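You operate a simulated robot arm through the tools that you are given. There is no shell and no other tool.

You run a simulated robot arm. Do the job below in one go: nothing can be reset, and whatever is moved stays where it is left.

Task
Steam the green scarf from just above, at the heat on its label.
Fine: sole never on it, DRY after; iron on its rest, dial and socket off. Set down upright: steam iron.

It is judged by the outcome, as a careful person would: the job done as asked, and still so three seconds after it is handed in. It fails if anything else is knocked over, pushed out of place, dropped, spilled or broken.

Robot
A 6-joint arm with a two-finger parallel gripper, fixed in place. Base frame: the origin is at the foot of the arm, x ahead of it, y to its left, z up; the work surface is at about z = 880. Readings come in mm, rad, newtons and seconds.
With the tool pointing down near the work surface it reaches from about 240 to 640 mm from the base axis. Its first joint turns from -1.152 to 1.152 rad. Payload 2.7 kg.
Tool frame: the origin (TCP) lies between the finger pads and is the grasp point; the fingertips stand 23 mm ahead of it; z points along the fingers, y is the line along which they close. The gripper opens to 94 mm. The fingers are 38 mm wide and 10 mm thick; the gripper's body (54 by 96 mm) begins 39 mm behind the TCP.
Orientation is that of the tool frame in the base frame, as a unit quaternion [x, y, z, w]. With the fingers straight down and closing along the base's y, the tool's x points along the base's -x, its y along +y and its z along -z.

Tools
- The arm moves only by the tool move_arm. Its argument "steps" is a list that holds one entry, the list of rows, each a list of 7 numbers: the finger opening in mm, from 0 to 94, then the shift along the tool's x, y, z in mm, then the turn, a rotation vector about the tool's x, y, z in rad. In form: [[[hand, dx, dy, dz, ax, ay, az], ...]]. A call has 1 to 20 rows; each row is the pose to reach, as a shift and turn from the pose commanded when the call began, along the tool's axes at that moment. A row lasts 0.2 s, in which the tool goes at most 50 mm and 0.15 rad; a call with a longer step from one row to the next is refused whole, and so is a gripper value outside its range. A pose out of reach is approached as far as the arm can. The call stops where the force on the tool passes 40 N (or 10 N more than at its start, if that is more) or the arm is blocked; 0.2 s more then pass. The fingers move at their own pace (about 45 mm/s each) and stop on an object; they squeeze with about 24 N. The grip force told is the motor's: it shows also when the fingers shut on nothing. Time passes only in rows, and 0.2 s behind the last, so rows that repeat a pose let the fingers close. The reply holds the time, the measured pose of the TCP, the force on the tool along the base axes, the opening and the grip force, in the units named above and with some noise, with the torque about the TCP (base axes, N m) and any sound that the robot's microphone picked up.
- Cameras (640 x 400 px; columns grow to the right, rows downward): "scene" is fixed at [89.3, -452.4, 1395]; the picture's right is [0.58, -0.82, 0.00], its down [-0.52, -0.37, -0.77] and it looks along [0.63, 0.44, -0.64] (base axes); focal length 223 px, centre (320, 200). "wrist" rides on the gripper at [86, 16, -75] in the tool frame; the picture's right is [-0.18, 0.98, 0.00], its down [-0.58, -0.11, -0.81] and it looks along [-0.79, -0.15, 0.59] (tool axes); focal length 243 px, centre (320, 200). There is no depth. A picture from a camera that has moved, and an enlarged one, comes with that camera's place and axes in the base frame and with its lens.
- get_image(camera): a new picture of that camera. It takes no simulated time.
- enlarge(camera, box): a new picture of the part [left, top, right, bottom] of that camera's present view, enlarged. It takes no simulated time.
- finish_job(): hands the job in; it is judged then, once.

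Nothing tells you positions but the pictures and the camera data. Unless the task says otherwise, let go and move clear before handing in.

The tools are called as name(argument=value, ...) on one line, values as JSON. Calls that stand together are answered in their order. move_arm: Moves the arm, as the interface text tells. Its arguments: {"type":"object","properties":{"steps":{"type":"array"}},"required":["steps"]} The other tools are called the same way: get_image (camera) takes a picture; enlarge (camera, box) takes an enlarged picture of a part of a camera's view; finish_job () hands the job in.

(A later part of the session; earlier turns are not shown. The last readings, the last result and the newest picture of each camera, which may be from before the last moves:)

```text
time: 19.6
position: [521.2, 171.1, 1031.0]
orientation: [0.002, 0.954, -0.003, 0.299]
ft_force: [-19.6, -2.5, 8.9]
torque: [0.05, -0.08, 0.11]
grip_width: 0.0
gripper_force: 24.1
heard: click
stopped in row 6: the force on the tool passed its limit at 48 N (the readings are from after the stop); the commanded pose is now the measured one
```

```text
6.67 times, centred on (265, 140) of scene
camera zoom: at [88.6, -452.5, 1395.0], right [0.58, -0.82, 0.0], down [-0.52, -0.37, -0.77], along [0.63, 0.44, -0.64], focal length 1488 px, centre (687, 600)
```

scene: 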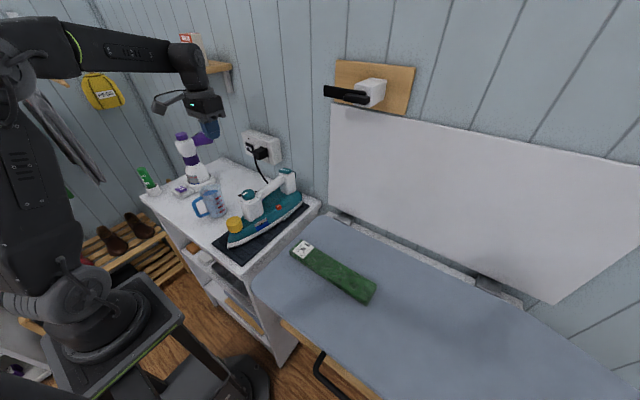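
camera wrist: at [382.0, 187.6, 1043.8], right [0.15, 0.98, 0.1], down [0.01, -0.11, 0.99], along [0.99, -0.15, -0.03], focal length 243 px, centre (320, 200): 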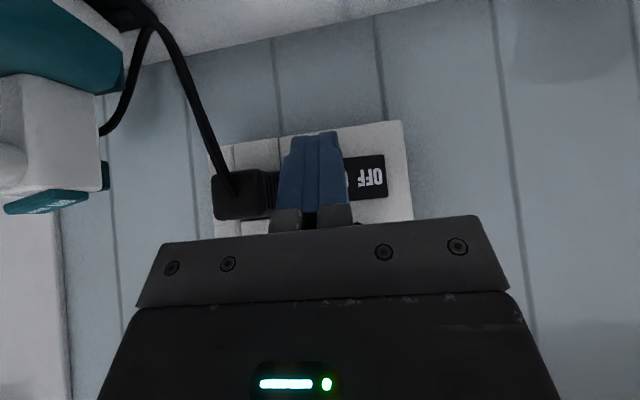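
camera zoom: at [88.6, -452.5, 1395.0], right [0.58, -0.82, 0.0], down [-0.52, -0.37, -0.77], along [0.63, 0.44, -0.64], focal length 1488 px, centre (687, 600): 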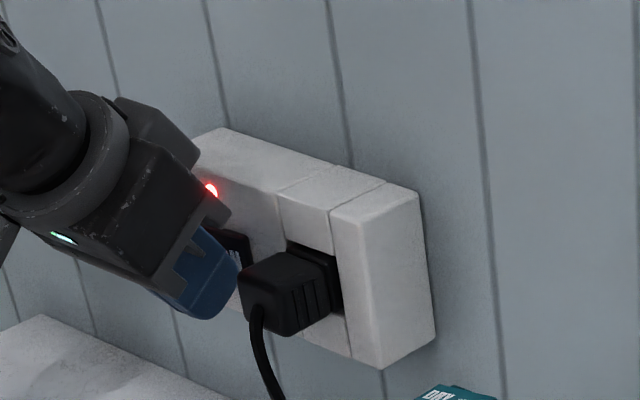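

The switch clicked and its red lamp is lit, so the socket is on. I'll back straight out, rise and untilt, then look at the iron's lamps.

move_arm(steps=[[[0, 12.3, 0, -8.6, 0, 0, 0], [0, 24.6, 0, -17.2, 0, 0, 0], [0, 1.6, 0, -50, 0, 0, 0], [0, -21.3, 0, -82.7, 0, 0, 0], [0, -38.5, 0, -107.3, 0, 0.122, 0], [0, -28, 0, -118.3, 0, 0.244, 0], [0, -17.5, 0, -129.4, 0, 0.366, 0], [0, -6.3, 0, -139.7, 0, 0.488, 0], [0, 4.8, 0, -150, 0, 0.61, 0], [0, 4.8, 0, -150, 0, 0.61, 0]]])

get_image(camera="scene")

get_image(camera="wrist")

enlarge(camera="scene", box=[220, 120, 310, 220])

```text
time: 21.8
position: [432.7, 170.5, 1150.7]
orientation: [0.001, 1.0, -0.002, -0.003]
ft_force: [0.1, -0.2, 0.5]
torque: [-0.02, 0.01, -0.01]
grip_width: 0.0
gripper_force: 23.9
```

```text
taken
```

scene: 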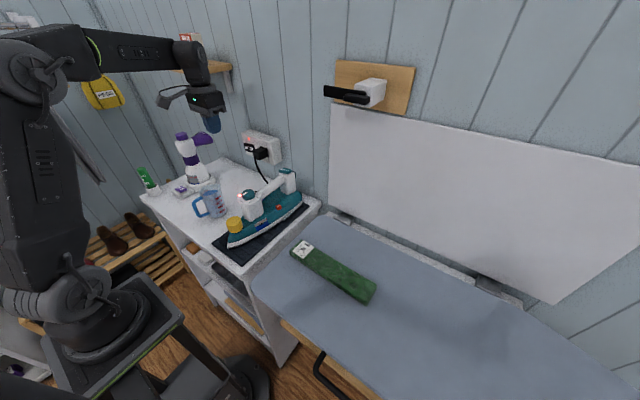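

```text
taken
camera wrist: at [347.0, 188.3, 1226.7], right [0.19, 0.98, 0.0], down [0.59, -0.11, 0.8], along [0.79, -0.15, -0.6], focal length 243 px, centre (320, 200)
```

wrist: 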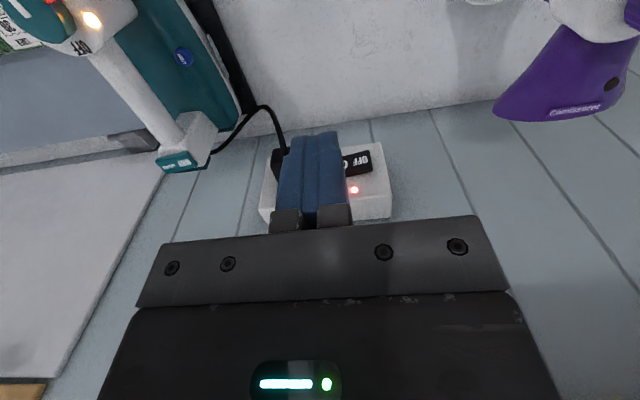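

```text
4.00 times, centred on (265, 170) of scene
camera zoom: at [89.3, -452.4, 1395.0], right [0.58, -0.82, 0.0], down [-0.52, -0.37, -0.77], along [0.63, 0.44, -0.64], focal length 893 px, centre (540, 320)
```

zoom: 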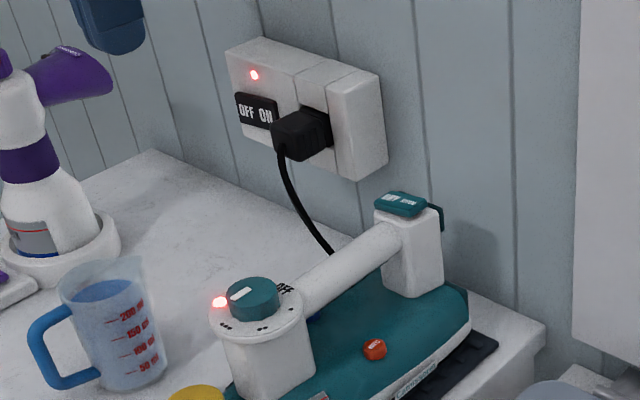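

The socket lamp is lit. On the iron's dial plate a red lamp and an amber lamp are both on, so it is powered and heating. While it heats I'll move above the handle for a close look at the rocker.

move_arm(steps=[[[0, -7, -45, 0, 0, 0, 0], [0, -14, -90, 0, 0, 0, 0], [0, -20, -135, 0, 0, 0, 0], [0, -25, -170, 0, 0, 0, 0], [0, -27, -188, 0, 0, 0, 0], [0, -27, -188, 0, 0, 0, 0]]])

get_image(camera="wrist")

enlarge(camera="wrist", box=[270, 60, 390, 150])

enlarge(camera="scene", box=[220, 120, 310, 220])

```text
time: 23.2
position: [459.8, -17.0, 1151.1]
orientation: [0.001, 1.0, -0.003, -0.002]
ft_force: [-0.2, 0.5, 0.1]
torque: [0.01, 0.01, -0.01]
grip_width: 0.1
gripper_force: 24.3
```

```text
taken
camera wrist: at [373.8, 0.0, 1227.5], right [0.19, 0.98, 0.0], down [0.58, -0.11, 0.8], along [0.79, -0.15, -0.59], focal length 243 px, centre (320, 200)
```

wrist: 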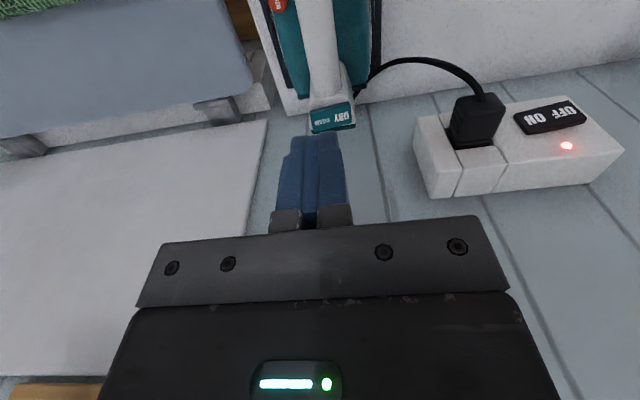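

```text
4.44 times, centred on (330, 105) of wrist
camera zoom: at [373.8, 0.0, 1227.5], right [0.19, 0.98, 0.0], down [0.58, -0.11, 0.8], along [0.79, -0.15, -0.59], focal length 1078 px, centre (276, 622)
```

zoom: 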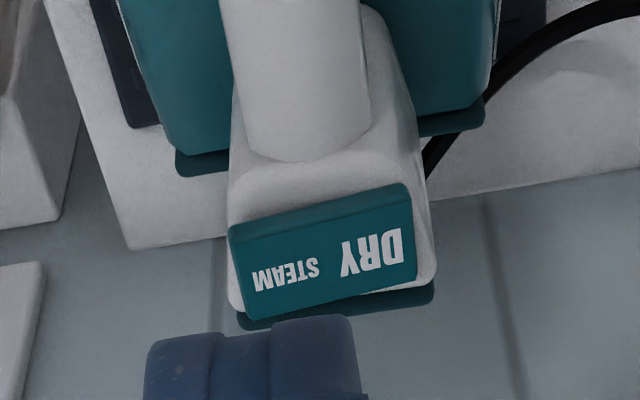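

```text
4.00 times, centred on (265, 170) of scene
camera zoom: at [89.3, -452.4, 1395.0], right [0.58, -0.82, 0.0], down [-0.52, -0.37, -0.77], along [0.63, 0.44, -0.64], focal length 893 px, centre (540, 320)
```

zoom: 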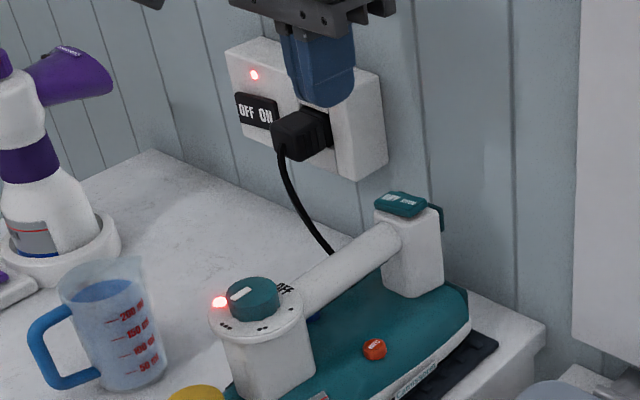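

The rocker spans y≈-35 to 3 at (520, z≈1020), with its STEAM end on the -y side. I'll move back to where the wrist camera sees both dial lamps and wait for heat-up.

move_arm(steps=[[[0, 40, 0, -12, 0, 0, 0], [0, 80, 0, -24, 0, 0, 0], [0, 120, 0, -36, 0, 0, 0], [0, 160, 0, -50, 0, 0, 0], [0, 160, 0, -50, 0, 0, 0], [0, 160, 0, -50, 0, 0, 0], [0, 160, 0, -50, 0, 0, 0], [0, 160, 0, -50, 0, 0, 0], [0, 160, 0, -50, 0, 0, 0], [0, 160, 0, -50, 0, 0, 0]]])

enlarge(camera="wrist", box=[260, 30, 400, 130])

```text
time: 25.4
position: [299.3, -15.0, 1202.7]
orientation: [0.002, 1.0, -0.002, -0.002]
ft_force: [-0.8, -0.6, -0.4]
torque: [0.01, -0.03, -0.03]
grip_width: 0.1
gripper_force: 23.7
```

```text
4.00 times, centred on (330, 80) of wrist
camera zoom: at [213.9, 0.7, 1279.3], right [0.19, 0.98, 0.0], down [0.58, -0.11, 0.8], along [0.79, -0.15, -0.59], focal length 970 px, centre (280, 680)
```

zoom: 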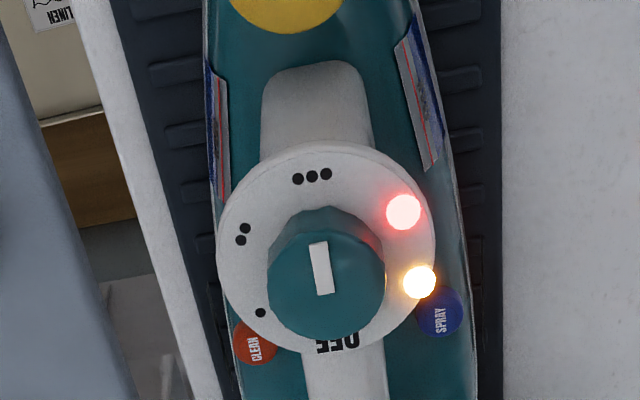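

Red (mains) and amber (heating) are both on. I'll wait here until the amber lamp changes.

move_arm(steps=[[[0, 0, 0, 0, 0, 0, 0], [0, 0, 0, 0, 0, 0, 0], [0, 0, 0, 0, 0, 0, 0], [0, 0, 0, 0, 0, 0, 0], [0, 0, 0, 0, 0, 0, 0], [0, 0, 0, 0, 0, 0, 0], [0, 0, 0, 0, 0, 0, 0], [0, 0, 0, 0, 0, 0, 0], [0, 0, 0, 0, 0, 0, 0], [0, 0, 0, 0, 0, 0, 0], [0, 0, 0, 0, 0, 0, 0], [0, 0, 0, 0, 0, 0, 0], [0, 0, 0, 0, 0, 0, 0], [0, 0, 0, 0, 0, 0, 0], [0, 0, 0, 0, 0, 0, 0], [0, 0, 0, 0, 0, 0, 0], [0, 0, 0, 0, 0, 0, 0], [0, 0, 0, 0, 0, 0, 0], [0, 0, 0, 0, 0, 0, 0], [0, 0, 0, 0, 0, 0, 0]]])

enlarge(camera="wrist", box=[260, 30, 400, 130])

```text
time: 29.6
position: [299.7, -15.5, 1204.3]
orientation: [0.002, 1.0, -0.001, -0.003]
ft_force: [0.3, 0.1, -1.1]
torque: [-0.04, 0.01, -0.01]
grip_width: 0.0
gripper_force: 24.3
```

```text
4.00 times, centred on (330, 80) of wrist
camera zoom: at [213.9, 0.7, 1279.4], right [0.19, 0.98, 0.0], down [0.58, -0.11, 0.8], along [0.79, -0.15, -0.59], focal length 970 px, centre (280, 680)
```

zoom: 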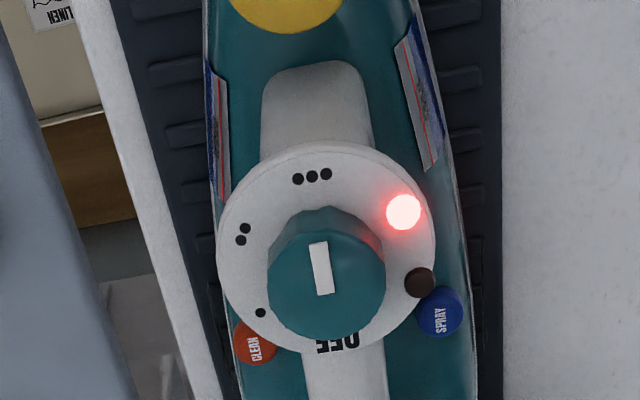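

The amber lamp went out, so the iron is hot at •••. Now I'll hover the closed fingertips over the STEAM end of the rocker.

move_arm(steps=[[[0, -37, -2, 10, 0, -0.006, -0.004], [0, -74, -4, 25, 0, -0.006, -0.004], [0, -111, -6, 45, 0, -0.006, -0.004], [0, -148, -8.5, 65, 0, -0.006, -0.004], [0, -185, -10.5, 90, 0, -0.006, -0.004], [0, -220, -12.7, 114, 0, -0.006, -0.004], [0, -220, -12.7, 140, 0, -0.006, -0.004], [0, -220, -12.7, 154, 0, -0.006, -0.004], [0, -220, -12.7, 154, 0, -0.006, -0.004]]])

enlarge(camera="scene", box=[250, 140, 330, 200])

get_image(camera="wrist")

```text
time: 31.6
position: [519.5, -28.2, 1048.7]
orientation: [-0.001, 1.0, -0.001, 0.001]
ft_force: [0.3, -1.7, 1.0]
torque: [-0.05, 0.0, 0.0]
grip_width: 0.0
gripper_force: 23.9
```

```text
6.67 times, centred on (290, 170) of scene
camera zoom: at [89.3, -452.4, 1395.0], right [0.58, -0.82, 0.0], down [-0.52, -0.37, -0.77], along [0.63, 0.44, -0.64], focal length 1488 px, centre (520, 400)
```

zoom: 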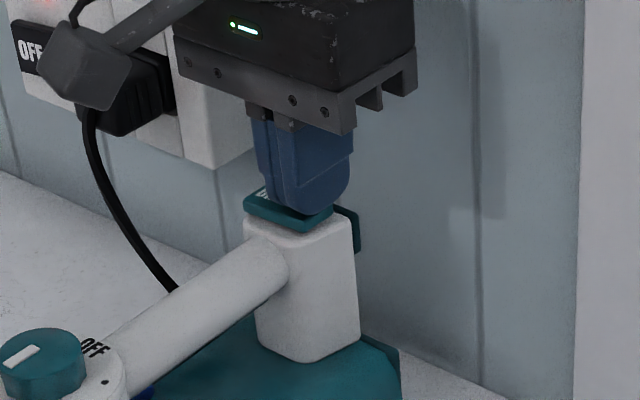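

```text
taken
camera wrist: at [432.8, -12.6, 1122.9], right [0.18, 0.98, 0.0], down [0.58, -0.11, 0.81], along [0.79, -0.15, -0.59], focal length 243 px, centre (320, 200)
```

wrist: 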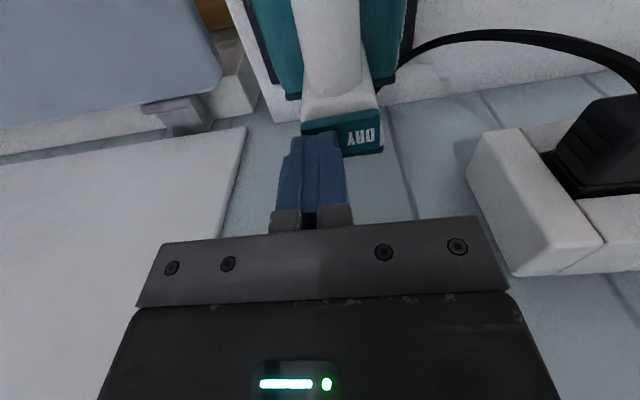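

The fingertips sit just above the STEAM end, leaving DRY uncovered. I'll press down in small steps.

move_arm(steps=[[[0, 0, 0, 3, 0, 0, 0], [0, 0, 0, 5, 0, 0, 0], [0, 0, 0, 7, 0, 0, 0], [0, 0, 0, 8.5, 0, 0, 0], [0, 0, 0, 10, 0, 0, 0], [0, 0, 0, 11.5, 0, 0, 0]]])

enlarge(camera="scene", box=[250, 140, 330, 200])

```text
time: 32.5
position: [519.0, -29.2, 1046.2]
orientation: [-0.002, 1.0, -0.002, 0.006]
ft_force: [-4.7, -1.2, 5.9]
torque: [-0.02, 0.27, 0.07]
grip_width: 0.1
gripper_force: 23.3
heard: click
stopped in row 4: the force on the tool passed its limit at 43 N (the readings are from after the stop); the commanded pose is now the measured one
```

```text
6.67 times, centred on (290, 170) of scene
camera zoom: at [89.1, -452.4, 1395.0], right [0.58, -0.82, 0.0], down [-0.52, -0.37, -0.77], along [0.63, 0.44, -0.64], focal length 1488 px, centre (520, 400)
```

zoom: 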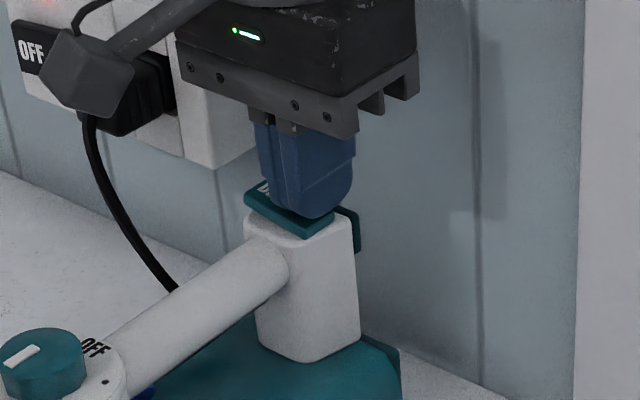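

A click came and the STEAM end is down. I'll rise, fix the slight tilt, and move back where the camera sees the lamps, rocker and scarf to measure heights before lifting the iron.

move_arm(steps=[[[0, 0, 0, -20, -0.004, 0.012, 0.004], [0, 0, 0, -60, -0.004, 0.012, 0.004], [0, 0, 0, -100, -0.004, 0.012, 0.004], [0, 45, -10, -110, -0.004, 0.012, 0.004], [0, 90, -25, -115, -0.004, 0.012, 0.004], [0, 135, -40, -120, -0.004, 0.012, 0.004], [0, 180, -55, -120, -0.004, 0.012, 0.004], [0, 220, -70, -120, -0.004, 0.012, 0.004], [0, 220, -70, -120, -0.004, 0.012, 0.004]]])

get_image(camera="wrist")

enlarge(camera="scene", box=[285, 230, 325, 270])

enlarge(camera="scene", box=[250, 160, 310, 200])

```text
time: 34.5
position: [297.9, -100.6, 1163.3]
orientation: [0.001, 1.0, 0.0, -0.001]
ft_force: [-0.6, 0.2, 0.0]
torque: [0.03, -0.01, 0.01]
grip_width: 0.0
gripper_force: 24.1
```

```text
taken
camera wrist: at [212.5, -84.2, 1238.3], right [0.19, 0.98, 0.0], down [0.58, -0.11, 0.81], along [0.79, -0.15, -0.59], focal length 243 px, centre (320, 200)
```

wrist: 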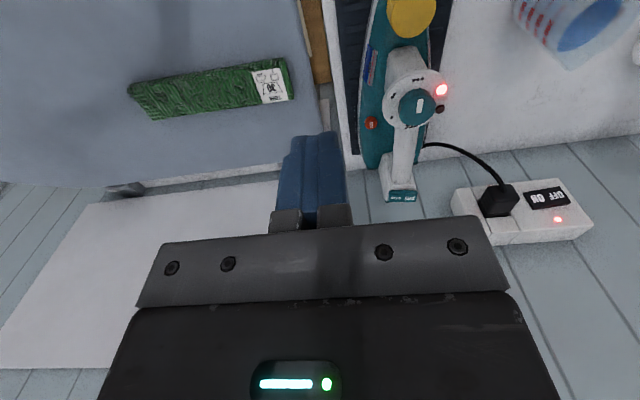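

```text
10.00 times, centred on (305, 250) of scene
camera zoom: at [89.2, -452.4, 1395.0], right [0.58, -0.82, 0.0], down [-0.52, -0.37, -0.77], along [0.63, 0.44, -0.64], focal length 2232 px, centre (470, -300)
```

zoom: 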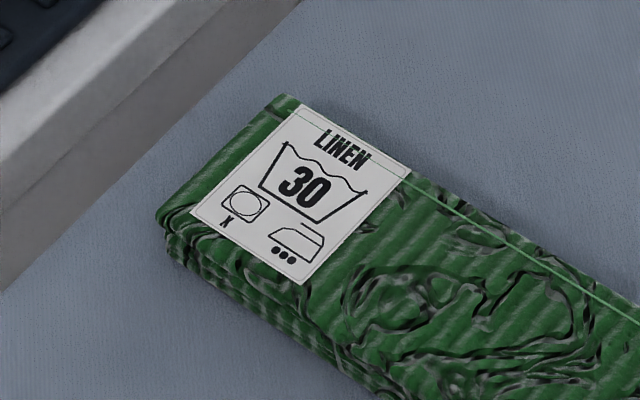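

```text
10.00 times, centred on (280, 180) of scene
camera zoom: at [89.2, -452.4, 1395.0], right [0.58, -0.82, 0.0], down [-0.52, -0.37, -0.77], along [0.63, 0.44, -0.64], focal length 2232 px, centre (720, 400)
```

zoom: 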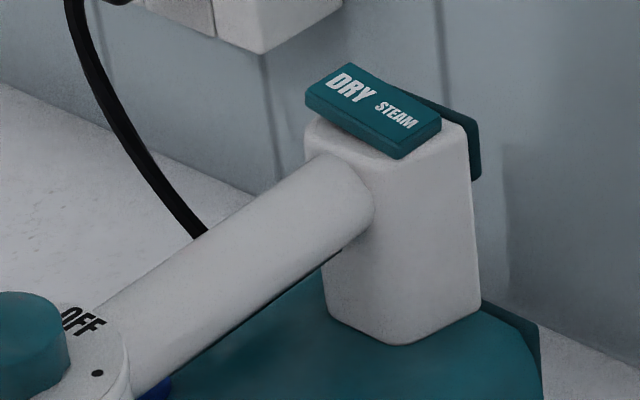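

STEAM is now down, the iron is hot and the red lamp is still on. I'll zoom in to measure the scarf's height and the sole's height on the rest.

enlarge(camera="wrist", box=[240, 45, 310, 115])

enlarge(camera="wrist", box=[330, 60, 450, 210])

enlarge(camera="scene", box=[220, 180, 330, 260])

enlarge(camera="wrist", box=[110, 60, 250, 140])

```text
5.71 times, centred on (275, 80) of wrist
camera zoom: at [212.5, -84.2, 1238.3], right [0.19, 0.98, 0.0], down [0.58, -0.11, 0.81], along [0.79, -0.15, -0.59], focal length 1386 px, centre (577, 886)
```

zoom: 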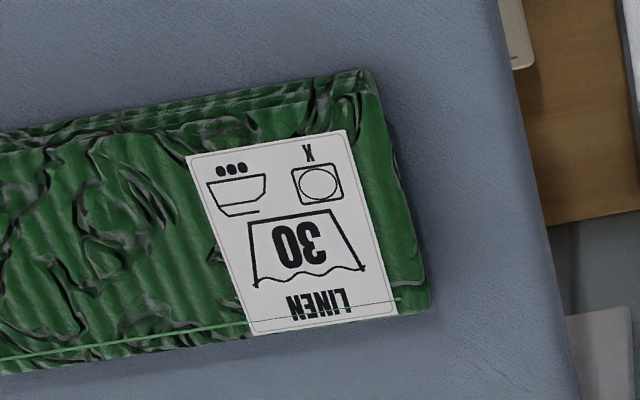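

```text
2.67 times, centred on (390, 135) of wrist
camera zoom: at [212.5, -84.2, 1238.3], right [0.19, 0.98, 0.0], down [0.58, -0.11, 0.81], along [0.79, -0.15, -0.59], focal length 647 px, centre (133, 373)
```

zoom: 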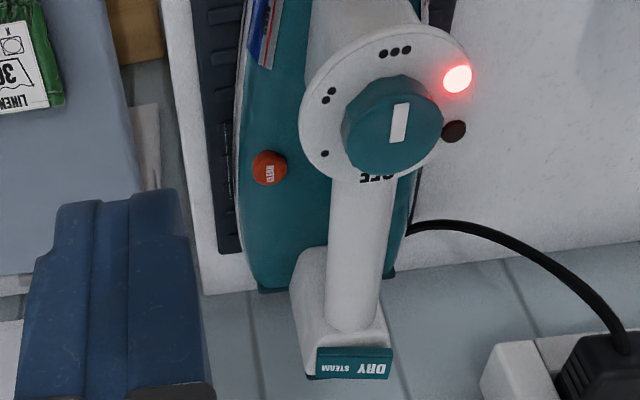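

```text
5.00 times, centred on (275, 220) of scene
camera zoom: at [89.2, -452.4, 1395.0], right [0.58, -0.82, 0.0], down [-0.52, -0.37, -0.77], along [0.63, 0.44, -0.64], focal length 1116 px, centre (545, 100)
```

zoom: 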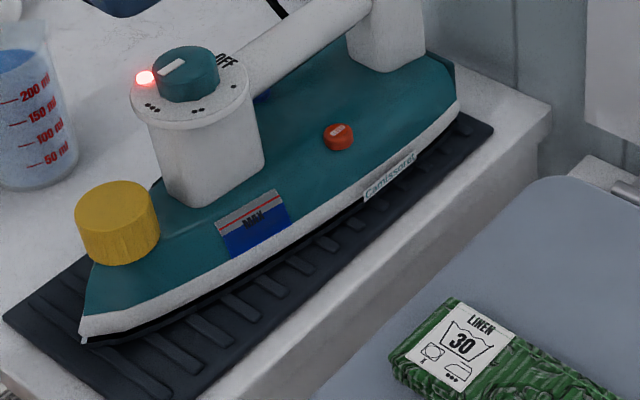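

```text
4.57 times, centred on (180, 100) of wrist
camera zoom: at [212.5, -84.2, 1238.3], right [0.19, 0.98, 0.0], down [0.58, -0.11, 0.81], along [0.79, -0.15, -0.59], focal length 1109 px, centre (960, 657)
```

zoom: 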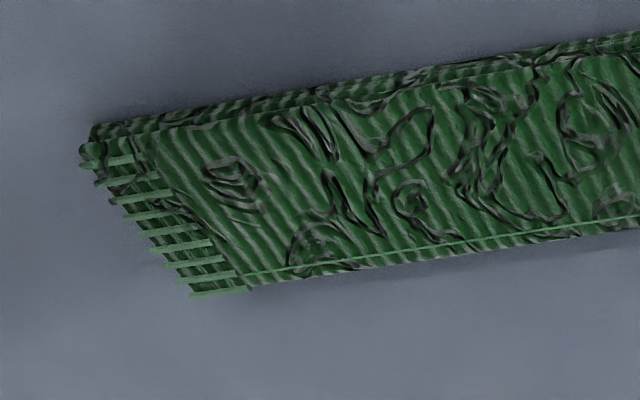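

The scarf's top measures z≈894–900 over x 345–400, y -170 to -402. There is also a wall fixture near (480–515, -165 to -270, z≈1250–1290), so I'll keep the hand low and near x≈395 over the board. Now I'll straddle the handle bar at x≈432 with open fingers.

move_arm(steps=[[[40, -33, 21, 0, 0, 0, 0], [70, -67, 42, 0, 0, 0, 0], [75, -100, 63, 20, 0, 0, 0], [75, -133.5, 83.2, 50, 0, 0, 0], [75, -133.5, 83.2, 90, 0, 0, 0], [75, -133.5, 83.2, 115, 0, 0, 0], [75, -133.5, 83.2, 115, 0, 0, 0]]])

get_image(camera="wrist")

enlarge(camera="scene", box=[220, 130, 320, 230])

```text
time: 36.1
position: [431.6, -17.0, 1046.4]
orientation: [0.001, 1.0, 0.001, -0.001]
ft_force: [0.3, -0.1, 0.1]
torque: [-0.02, 0.02, 0.0]
grip_width: 74.8
gripper_force: 0.1
```

```text
taken
camera wrist: at [345.9, -0.6, 1122.7], right [0.19, 0.98, 0.0], down [0.58, -0.11, 0.81], along [0.79, -0.15, -0.59], focal length 243 px, centre (320, 200)
```

wrist: 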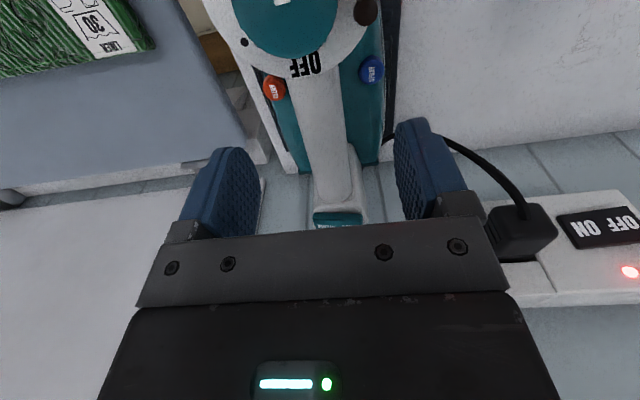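

```text
4.00 times, centred on (270, 180) of scene
camera zoom: at [89.3, -452.3, 1395.0], right [0.58, -0.82, 0.0], down [-0.52, -0.37, -0.77], along [0.63, 0.44, -0.64], focal length 893 px, centre (520, 280)
```

zoom: 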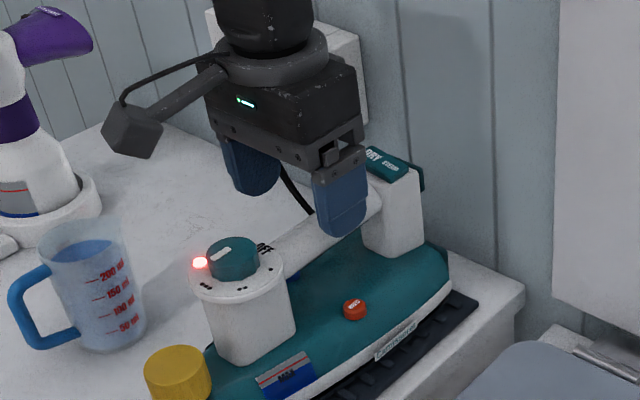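

The fingers straddle the bar and nothing else is in the way. I'll lower so the bar lies between the pads, then close.

move_arm(steps=[[[75, 0, 0, 25, 0, 0, 0], [75, 0, 0, 45, 0, 0, 0], [75, 0, 0, 52, 0, 0, 0], [75, 0, 0, 52, 0, 0, 0]]])

enlarge(camera="scene", box=[240, 140, 310, 210])

```text
time: 37.1
position: [432.0, -17.6, 995.6]
orientation: [0.001, 1.0, 0.0, -0.001]
ft_force: [-0.8, 0.5, -0.4]
torque: [-0.01, 0.01, 0.0]
grip_width: 74.7
gripper_force: 0.1
```

```text
5.71 times, centred on (275, 175) of scene
camera zoom: at [89.3, -452.4, 1395.0], right [0.58, -0.82, 0.0], down [-0.52, -0.37, -0.77], along [0.63, 0.44, -0.64], focal length 1275 px, centre (577, 343)
```

zoom: 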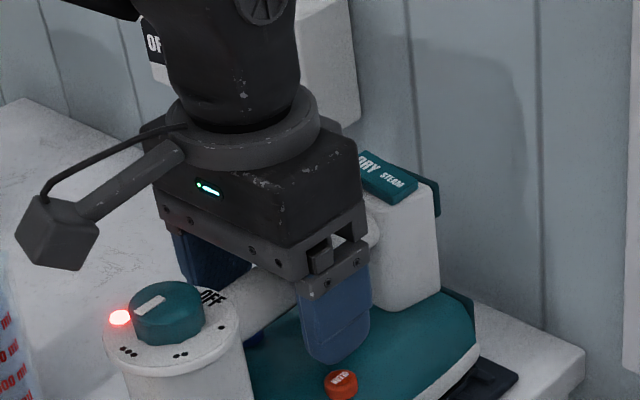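

The bar is between the pads with the fingertips well above the CLEAN and SPRAY buttons. I'll close the fingers on the bar.

move_arm(steps=[[[40, 0, 0, 0, 0, 0, 0], [20, 0, 0, 0, 0, 0, 0], [15, 0, 0, 0, 0, 0, 0], [15, 0, 0, 0, 0, 0, 0], [15, 0, 0, 0, 0, 0, 0], [15, 0, 0, 0, 0, 0, 0]]])

get_image(camera="wrist")

```text
time: 38.5
position: [431.5, -17.9, 995.2]
orientation: [0.001, 1.0, 0.0, -0.001]
ft_force: [-3.0, 7.6, 0.9]
torque: [0.2, -0.15, 0.04]
grip_width: 27.8
gripper_force: 24.4
```

```text
taken
camera wrist: at [345.9, -0.8, 1071.2], right [0.19, 0.98, 0.0], down [0.58, -0.11, 0.81], along [0.79, -0.15, -0.59], focal length 243 px, centre (320, 200)
```

wrist: 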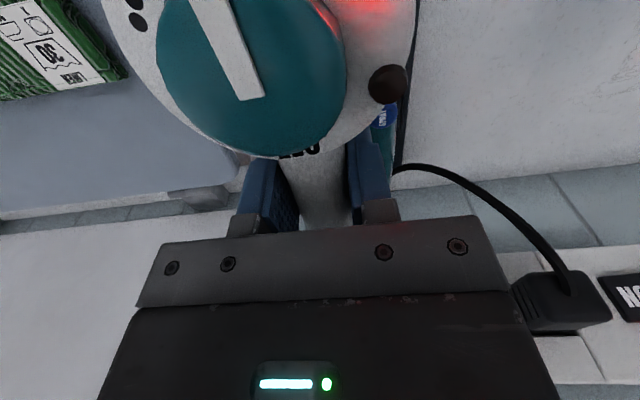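

I've gripped the bar at 27.8 mm. I'll lift a few mm and read the weight and torque to see where the centre of mass is.

move_arm(steps=[[[15, 0, 0, -2, 0, 0, 0], [15, 0, 0, -4, 0, 0, 0], [15, 0, 0, -7, 0, 0, 0], [15, 0, 0, -10, 0, 0, 0], [15, 0, 0, -10, 0, 0, 0]]])

enlarge(camera="scene", box=[210, 150, 330, 260])

```text
time: 39.8
position: [431.0, -17.0, 1005.2]
orientation: [0.0, 1.0, 0.0, 0.0]
ft_force: [0.4, 0.1, -9.2]
torque: [-0.01, -0.16, -0.01]
grip_width: 27.7
gripper_force: 23.9
```

```text
3.64 times, centred on (270, 205) of scene
camera zoom: at [89.4, -452.4, 1395.0], right [0.58, -0.82, 0.0], down [-0.52, -0.37, -0.77], along [0.63, 0.44, -0.64], focal length 812 px, centre (502, 182)
```

zoom: 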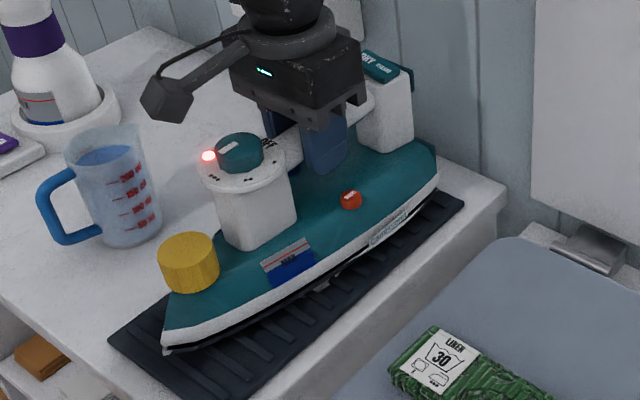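

It weighs about 9.2 N, with the centre of mass about 17 mm ahead of the grip, which is an easy torque. I'll check closely whether the iron stays level.

enlarge(camera="scene", box=[220, 220, 270, 260])

enlarge(camera="scene", box=[275, 175, 325, 225])

enlarge(camera="scene", box=[250, 140, 320, 200])

```text
10.00 times, centred on (245, 240) of scene
camera zoom: at [89.4, -452.4, 1395.0], right [0.58, -0.82, 0.0], down [-0.52, -0.37, -0.77], along [0.63, 0.44, -0.64], focal length 2232 px, centre (1070, -200)
```

zoom: 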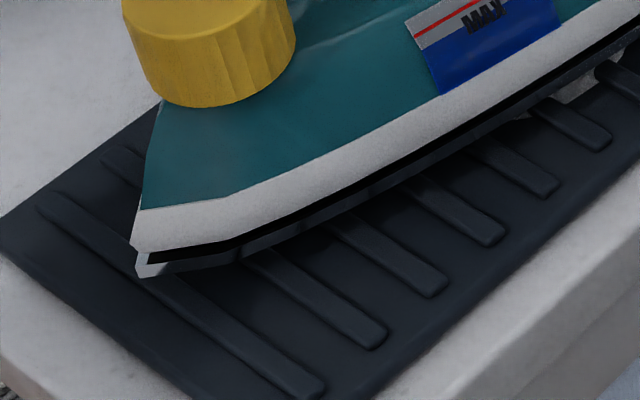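

```text
8.00 times, centred on (300, 200) of scene
camera zoom: at [89.4, -452.4, 1395.0], right [0.58, -0.82, 0.0], down [-0.52, -0.37, -0.77], along [0.63, 0.44, -0.64], focal length 1786 px, centre (480, 200)
```

zoom: 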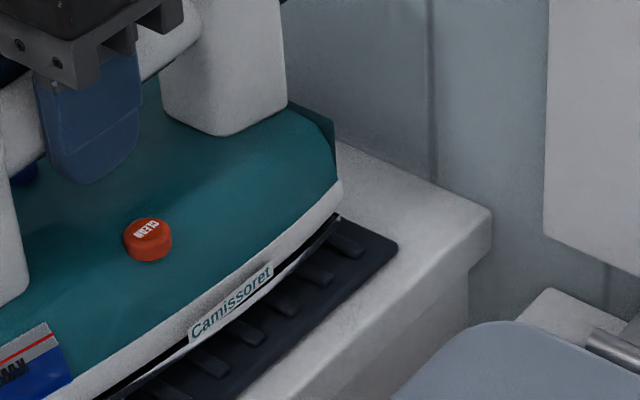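

```text
6.67 times, centred on (285, 170) of scene
camera zoom: at [89.4, -452.4, 1395.0], right [0.58, -0.82, 0.0], down [-0.52, -0.37, -0.77], along [0.63, 0.44, -0.64], focal length 1488 px, centre (553, 400)
```

zoom: 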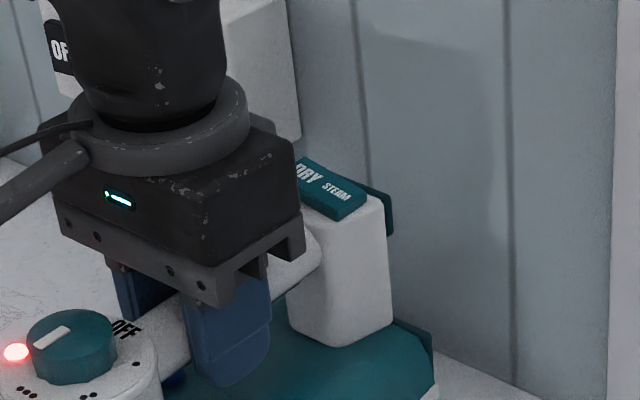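

The iron is hanging at most 1° nose-down, which I'll compensate. I'll raise it 40 mm more, then carry it gently toward the near end of the scarf, staying off it for now.

move_arm(steps=[[[15, 0, 0, -12, 0, 0.005, 0], [15, 0, 0, -26, 0, 0.01, 0], [15, 0, 0, -40, 0, 0.015, 0], [15, 6, -10, -40, 0, 0.015, 0], [15, 12, -26, -40, 0, 0.015, 0], [15, 18, -44, -40, 0, 0.015, 0], [15, 24, -62, -40, 0, 0.015, 0], [15, 30, -80, -40, 0, 0.015, 0], [15, 34, -98, -40, 0, 0.015, 0], [15, 36, -110, -40, 0, 0.015, 0], [15, 36, -110, -40, 0, 0.015, 0]]])

get_image(camera="scene")

enlarge(camera="scene", box=[220, 150, 360, 290])

get_image(camera="wrist")

```text
time: 42.1
position: [394.7, -126.6, 1045.1]
orientation: [0.001, 1.0, 0.0, -0.009]
ft_force: [0.3, 0.3, -9.0]
torque: [0.01, -0.17, -0.01]
grip_width: 27.7
gripper_force: 23.7
```

```text
taken
```

scene: 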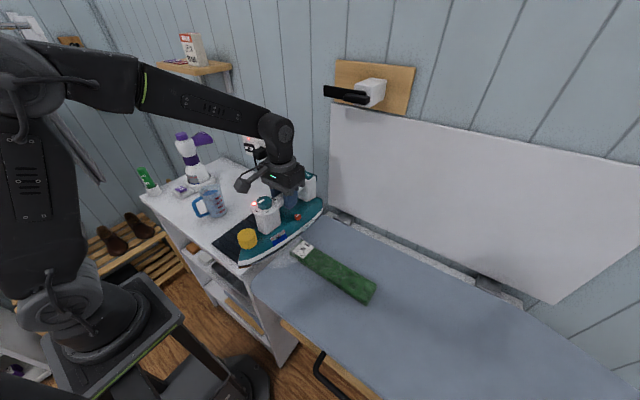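

```text
2.86 times, centred on (290, 220) of scene
camera zoom: at [89.4, -452.4, 1394.9], right [0.58, -0.82, 0.0], down [-0.52, -0.37, -0.77], along [0.63, 0.44, -0.64], focal length 638 px, centre (406, 143)
```

zoom: 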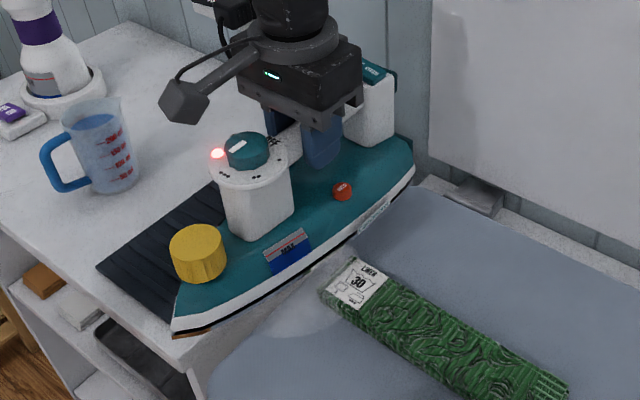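

```text
taken
camera wrist: at [311.2, -110.5, 1121.7], right [0.19, 0.98, 0.0], down [0.59, -0.11, 0.8], along [0.78, -0.15, -0.6], focal length 243 px, centre (320, 200)
```

wrist: 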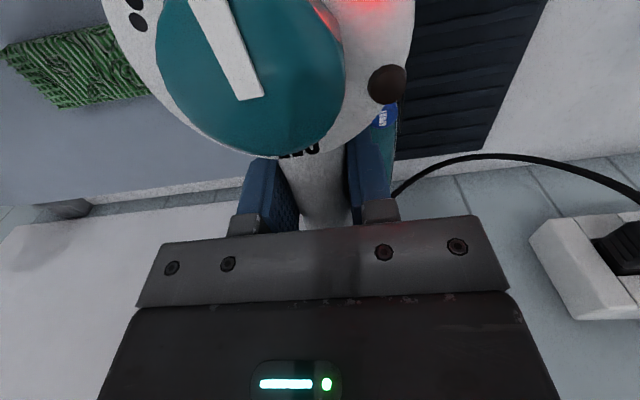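

Steam is coming out beneath the sole. I'll zoom in on the tip and heel to measure the sole's height from the known motion.

enlarge(camera="scene", box=[225, 240, 275, 280])

enlarge(camera="scene", box=[290, 175, 340, 225])

```text
10.00 times, centred on (250, 260) of scene
camera zoom: at [89.4, -452.4, 1394.9], right [0.58, -0.82, 0.0], down [-0.52, -0.37, -0.77], along [0.63, 0.44, -0.64], focal length 2232 px, centre (1020, -400)
```

zoom: 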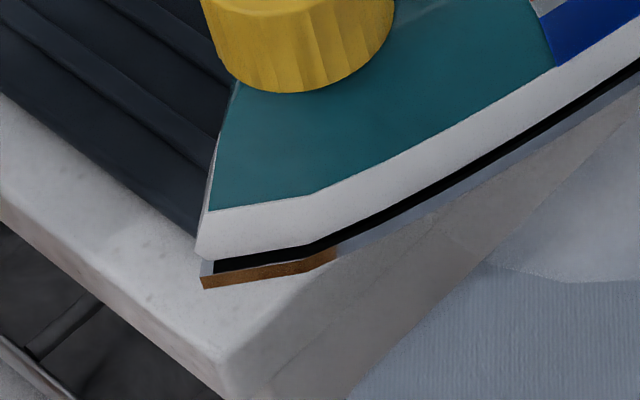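

```text
8.00 times, centred on (315, 200) of scene
camera zoom: at [89.4, -452.4, 1394.9], right [0.58, -0.82, 0.0], down [-0.52, -0.37, -0.77], along [0.63, 0.44, -0.64], focal length 1786 px, centre (360, 200)
```

zoom: 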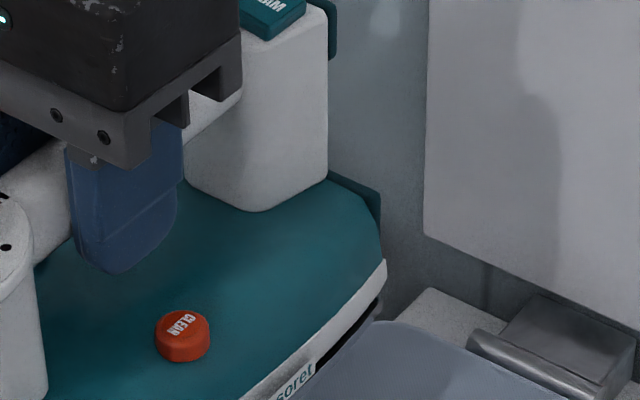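

The sole is about 100 mm below the TCP and level, so it is at z≈945, roughly 50 mm above the scarf's top (z≈895). I'll move over the scarf's label end, lower to about a 30 mm gap and check.

move_arm(steps=[[[15, -2, -8, 4, 0, 0, 0], [15, -4, -16, 10, 0, 0, 0], [15, -5, -23, 16, 0, 0, 0], [15, -5, -23, 20, 0, 0, 0], [15, -5, -23, 20, 0, 0, 0]]])

enlarge(camera="scene", box=[230, 190, 350, 290])

get_image(camera="scene")

```text
time: 43.4
position: [401.0, -149.8, 1024.8]
orientation: [0.001, 1.0, 0.0, -0.009]
ft_force: [0.2, -0.3, -9.4]
torque: [0.04, -0.17, 0.0]
grip_width: 27.7
gripper_force: 23.8
```

```text
4.00 times, centred on (290, 240) of scene
camera zoom: at [89.4, -452.4, 1394.9], right [0.58, -0.82, 0.0], down [-0.52, -0.37, -0.77], along [0.63, 0.44, -0.64], focal length 893 px, centre (440, 40)
```

zoom: 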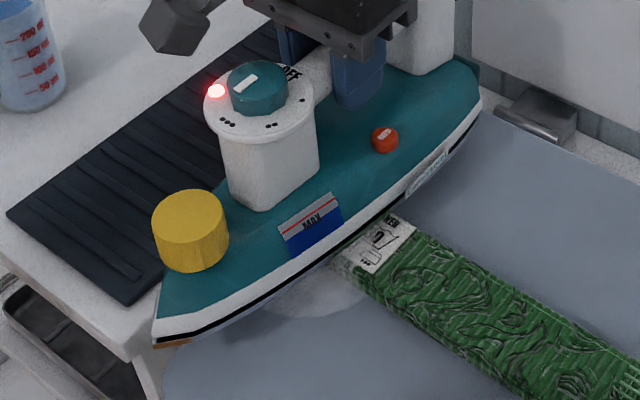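

```text
taken
```

scene: 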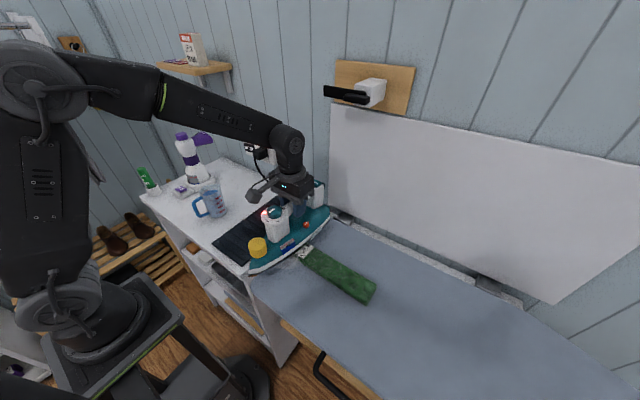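

The iron hovers over the label end with a clear gap. I'll lower another 12 mm to a gap of about 20 mm and check the force and picture.

move_arm(steps=[[[15, 0, 0, 4, 0, 0, 0], [15, 0, 0, 8, 0, 0, 0], [15, 0, 0, 12, 0, 0, 0], [15, 0, 0, 12, 0, 0, 0]]])

enlarge(camera="scene", box=[270, 210, 340, 270])

enlarge(camera="scene", box=[235, 240, 285, 280])

```text
time: 44.4
position: [400.5, -150.2, 1013.6]
orientation: [0.0, 1.0, 0.0, -0.009]
ft_force: [0.3, -0.8, -9.9]
torque: [0.04, -0.16, 0.02]
grip_width: 27.6
gripper_force: 24.1
```

```text
6.67 times, centred on (305, 240) of scene
camera zoom: at [89.4, -452.4, 1394.9], right [0.58, -0.82, 0.0], down [-0.52, -0.37, -0.77], along [0.63, 0.44, -0.64], focal length 1488 px, centre (420, -67)
```

zoom: 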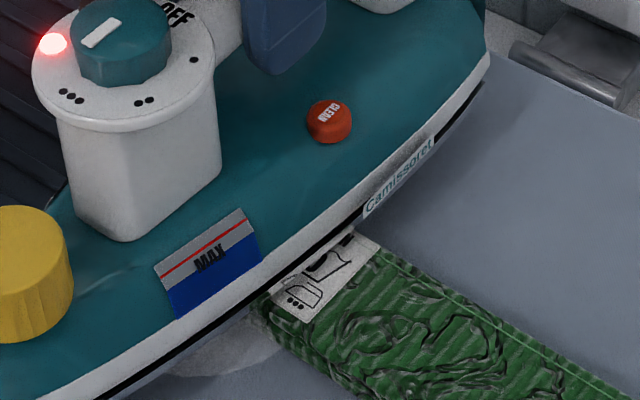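

```text
10.00 times, centred on (260, 260) of scene
camera zoom: at [89.4, -452.4, 1394.9], right [0.58, -0.82, 0.0], down [-0.52, -0.37, -0.77], along [0.63, 0.44, -0.64], focal length 2232 px, centre (920, -400)
```

zoom: 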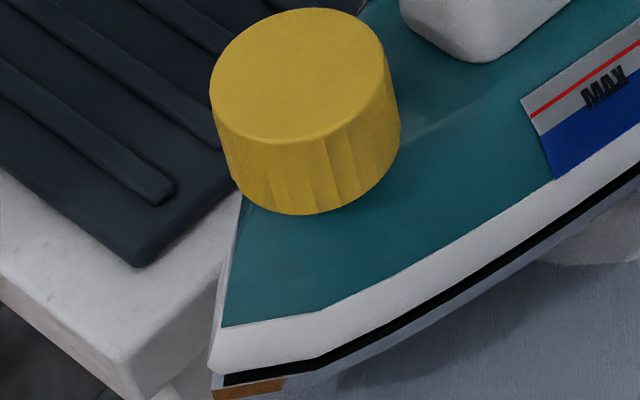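

The gap measures about 20 mm and the iron is level. Now I'll make a slow steaming pass along the scarf, 20 mm/s toward -y at about a 17 mm gap.

move_arm(steps=[[[15, 0, -2, 1, 0, 0, 0], [15, 0, -5, 2, 0, 0, 0], [15, 0, -9, 3, 0, 0, 0], [15, 0, -13, 3, 0, 0, 0], [15, 0, -17, 3, 0, 0, 0], [15, 0, -21, 3, 0, 0, 0], [15, 0, -25, 3, 0, 0, 0], [15, 0, -29, 3, 0, 0, 0], [15, 0, -33, 3, 0, 0, 0], [15, 0, -37, 3, 0, 0, 0], [15, 0, -41, 3, 0, 0, 0], [15, 0, -45, 3, 0, 0, 0], [15, 0, -49, 3, 0, 0, 0], [15, 0, -53, 3, 0, 0, 0], [15, 0, -57, 3, 0, 0, 0], [15, 0, -61, 3, 0, 0, 0], [15, 0, -65, 3, 0, 0, 0], [15, 0, -69, 3, 0, 0, 0], [15, 0, -73, 3, 0, 0, 0], [15, 0, -77, 3, 0, 0, 0]]])

get_image(camera="scene")

enlarge(camera="scene", box=[250, 200, 390, 310])

```text
time: 48.5
position: [399.7, -226.7, 1010.2]
orientation: [0.002, 1.0, 0.001, -0.008]
ft_force: [-0.4, -0.4, -8.9]
torque: [0.05, -0.15, -0.01]
grip_width: 27.5
gripper_force: 23.6
```

```text
taken
```

scene: 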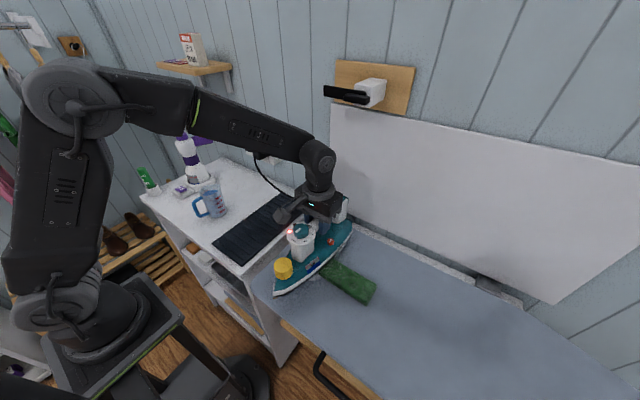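

```text
3.64 times, centred on (320, 255) of scene
camera zoom: at [89.4, -452.4, 1394.9], right [0.58, -0.82, 0.0], down [-0.52, -0.37, -0.77], along [0.63, 0.44, -0.64], focal length 812 px, centre (320, 0)
```

zoom: 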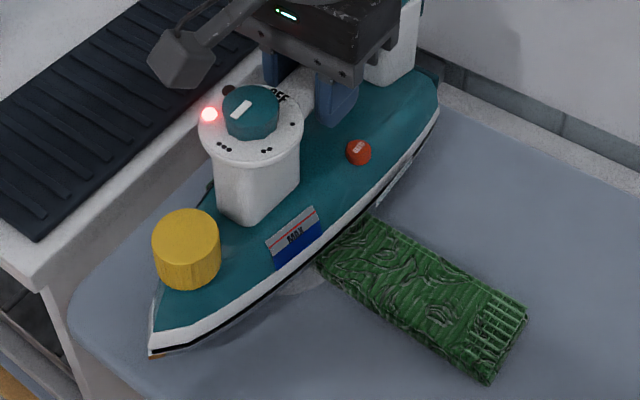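

The sweep is working: the iron clears the scarf and the wrist clears the wall fixture. I'll continue the slow pass.

move_arm(steps=[[[15, 0, -4, 0, 0, 0, 0], [15, 0, -8, 0, 0, 0, 0], [15, 0, -12, 0, 0, 0, 0], [15, 0, -16, 0, 0, 0, 0], [15, 0, -20, 0, 0, 0, 0], [15, 0, -24, 0, 0, 0, 0], [15, 0, -28, 0, 0, 0, 0], [15, 0, -32, 0, 0, 0, 0], [15, 0, -36, 0, 0, 0, 0], [15, 0, -40, 0, 0, 0, 0], [15, 0, -44, 0, 0, 0, 0], [15, 0, -48, 0, 0, 0, 0], [15, 0, -52, 0, 0, 0, 0], [15, 0, -56, 0, 0, 0, 0], [15, 0, -60, 0, 0, 0, 0], [15, 0, -64, 0, 0, 0, 0], [15, 0, -68, 0, 0, 0, 0], [15, 0, -72, 0, 0, 0, 0], [15, 0, -76, 0, 0, 0, 0], [15, 0, -80, 0, 0, 0, 0]]])

get_image(camera="scene")

enlarge(camera="scene", box=[280, 210, 420, 330])

```text
time: 52.8
position: [400.0, -307.8, 1010.7]
orientation: [0.001, 1.0, 0.001, -0.008]
ft_force: [-0.2, -0.2, -9.4]
torque: [-0.01, -0.13, -0.01]
grip_width: 27.7
gripper_force: 24.0
```

```text
taken
```

scene: 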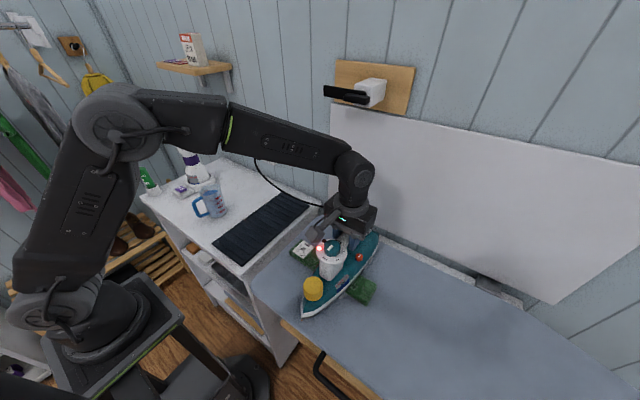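

```text
3.33 times, centred on (350, 270) of scene
camera zoom: at [89.4, -452.5, 1394.9], right [0.58, -0.82, 0.0], down [-0.52, -0.37, -0.77], along [0.63, 0.44, -0.64], focal length 744 px, centre (220, -33)
```

zoom: 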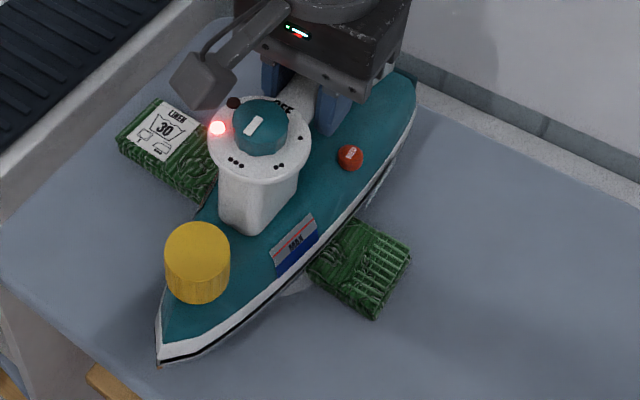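

The part already passed beyond the label looks smoother. I'll continue toward the fringe end.

move_arm(steps=[[[15, 0, -4, 0, 0, 0, 0], [15, 0, -8, 0, 0, 0, 0], [15, 0, -12, 0, 0, 0, 0], [15, 0, -16, 0, 0, 0, 0], [15, 0, -20, 0, 0, 0, 0], [15, 0, -24, 0, 0, 0, 0], [15, 0, -28, 0, 0, 0, 0], [15, 0, -32, 0, 0, 0, 0], [15, 0, -36, 0, 0, 0, 0], [15, 0, -40, 0, 0, 0, 0], [15, 0, -44, 0, 0, 0, 0], [15, 0, -48, 0, 0, 0, 0], [15, 0, -52, 0, 0, 0, 0], [15, 0, -56, 0, 0, 0, 0], [15, 0, -60, 0, 0, 0, 0], [15, 0, -64, 0, 0, 0, 0], [15, 0, -68, 0, 0, 0, 0], [15, 0, -72, 0, 0, 0, 0], [15, 0, -76, 0, 0, 0, 0], [15, 0, -80, 0, 0, 0, 0]]])

get_image(camera="scene")

enlarge(camera="scene", box=[280, 220, 420, 340])

```text
time: 57.0
position: [399.4, -386.7, 1010.4]
orientation: [0.001, 1.0, 0.001, -0.008]
ft_force: [-0.9, -0.8, -9.6]
torque: [-0.01, -0.16, 0.04]
grip_width: 27.7
gripper_force: 24.1
```

```text
taken
```

scene: 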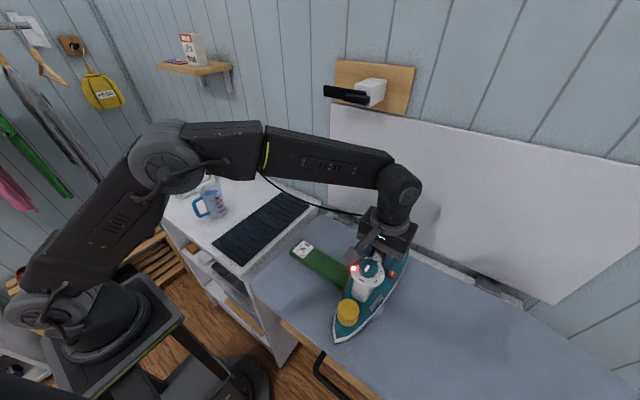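

```text
3.33 times, centred on (350, 280) of scene
camera zoom: at [89.4, -452.5, 1394.9], right [0.58, -0.82, 0.0], down [-0.52, -0.37, -0.77], along [0.63, 0.44, -0.64], focal length 744 px, centre (220, -67)
```

zoom: 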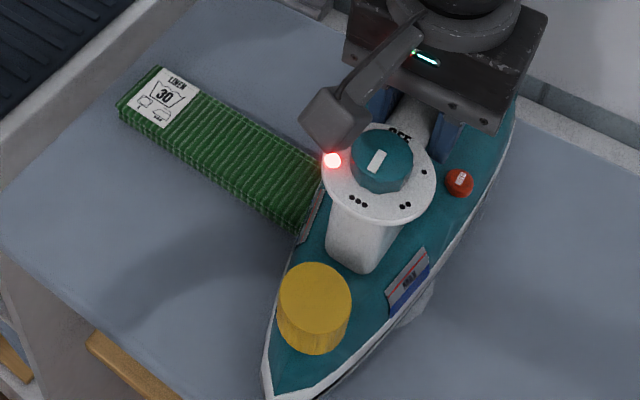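

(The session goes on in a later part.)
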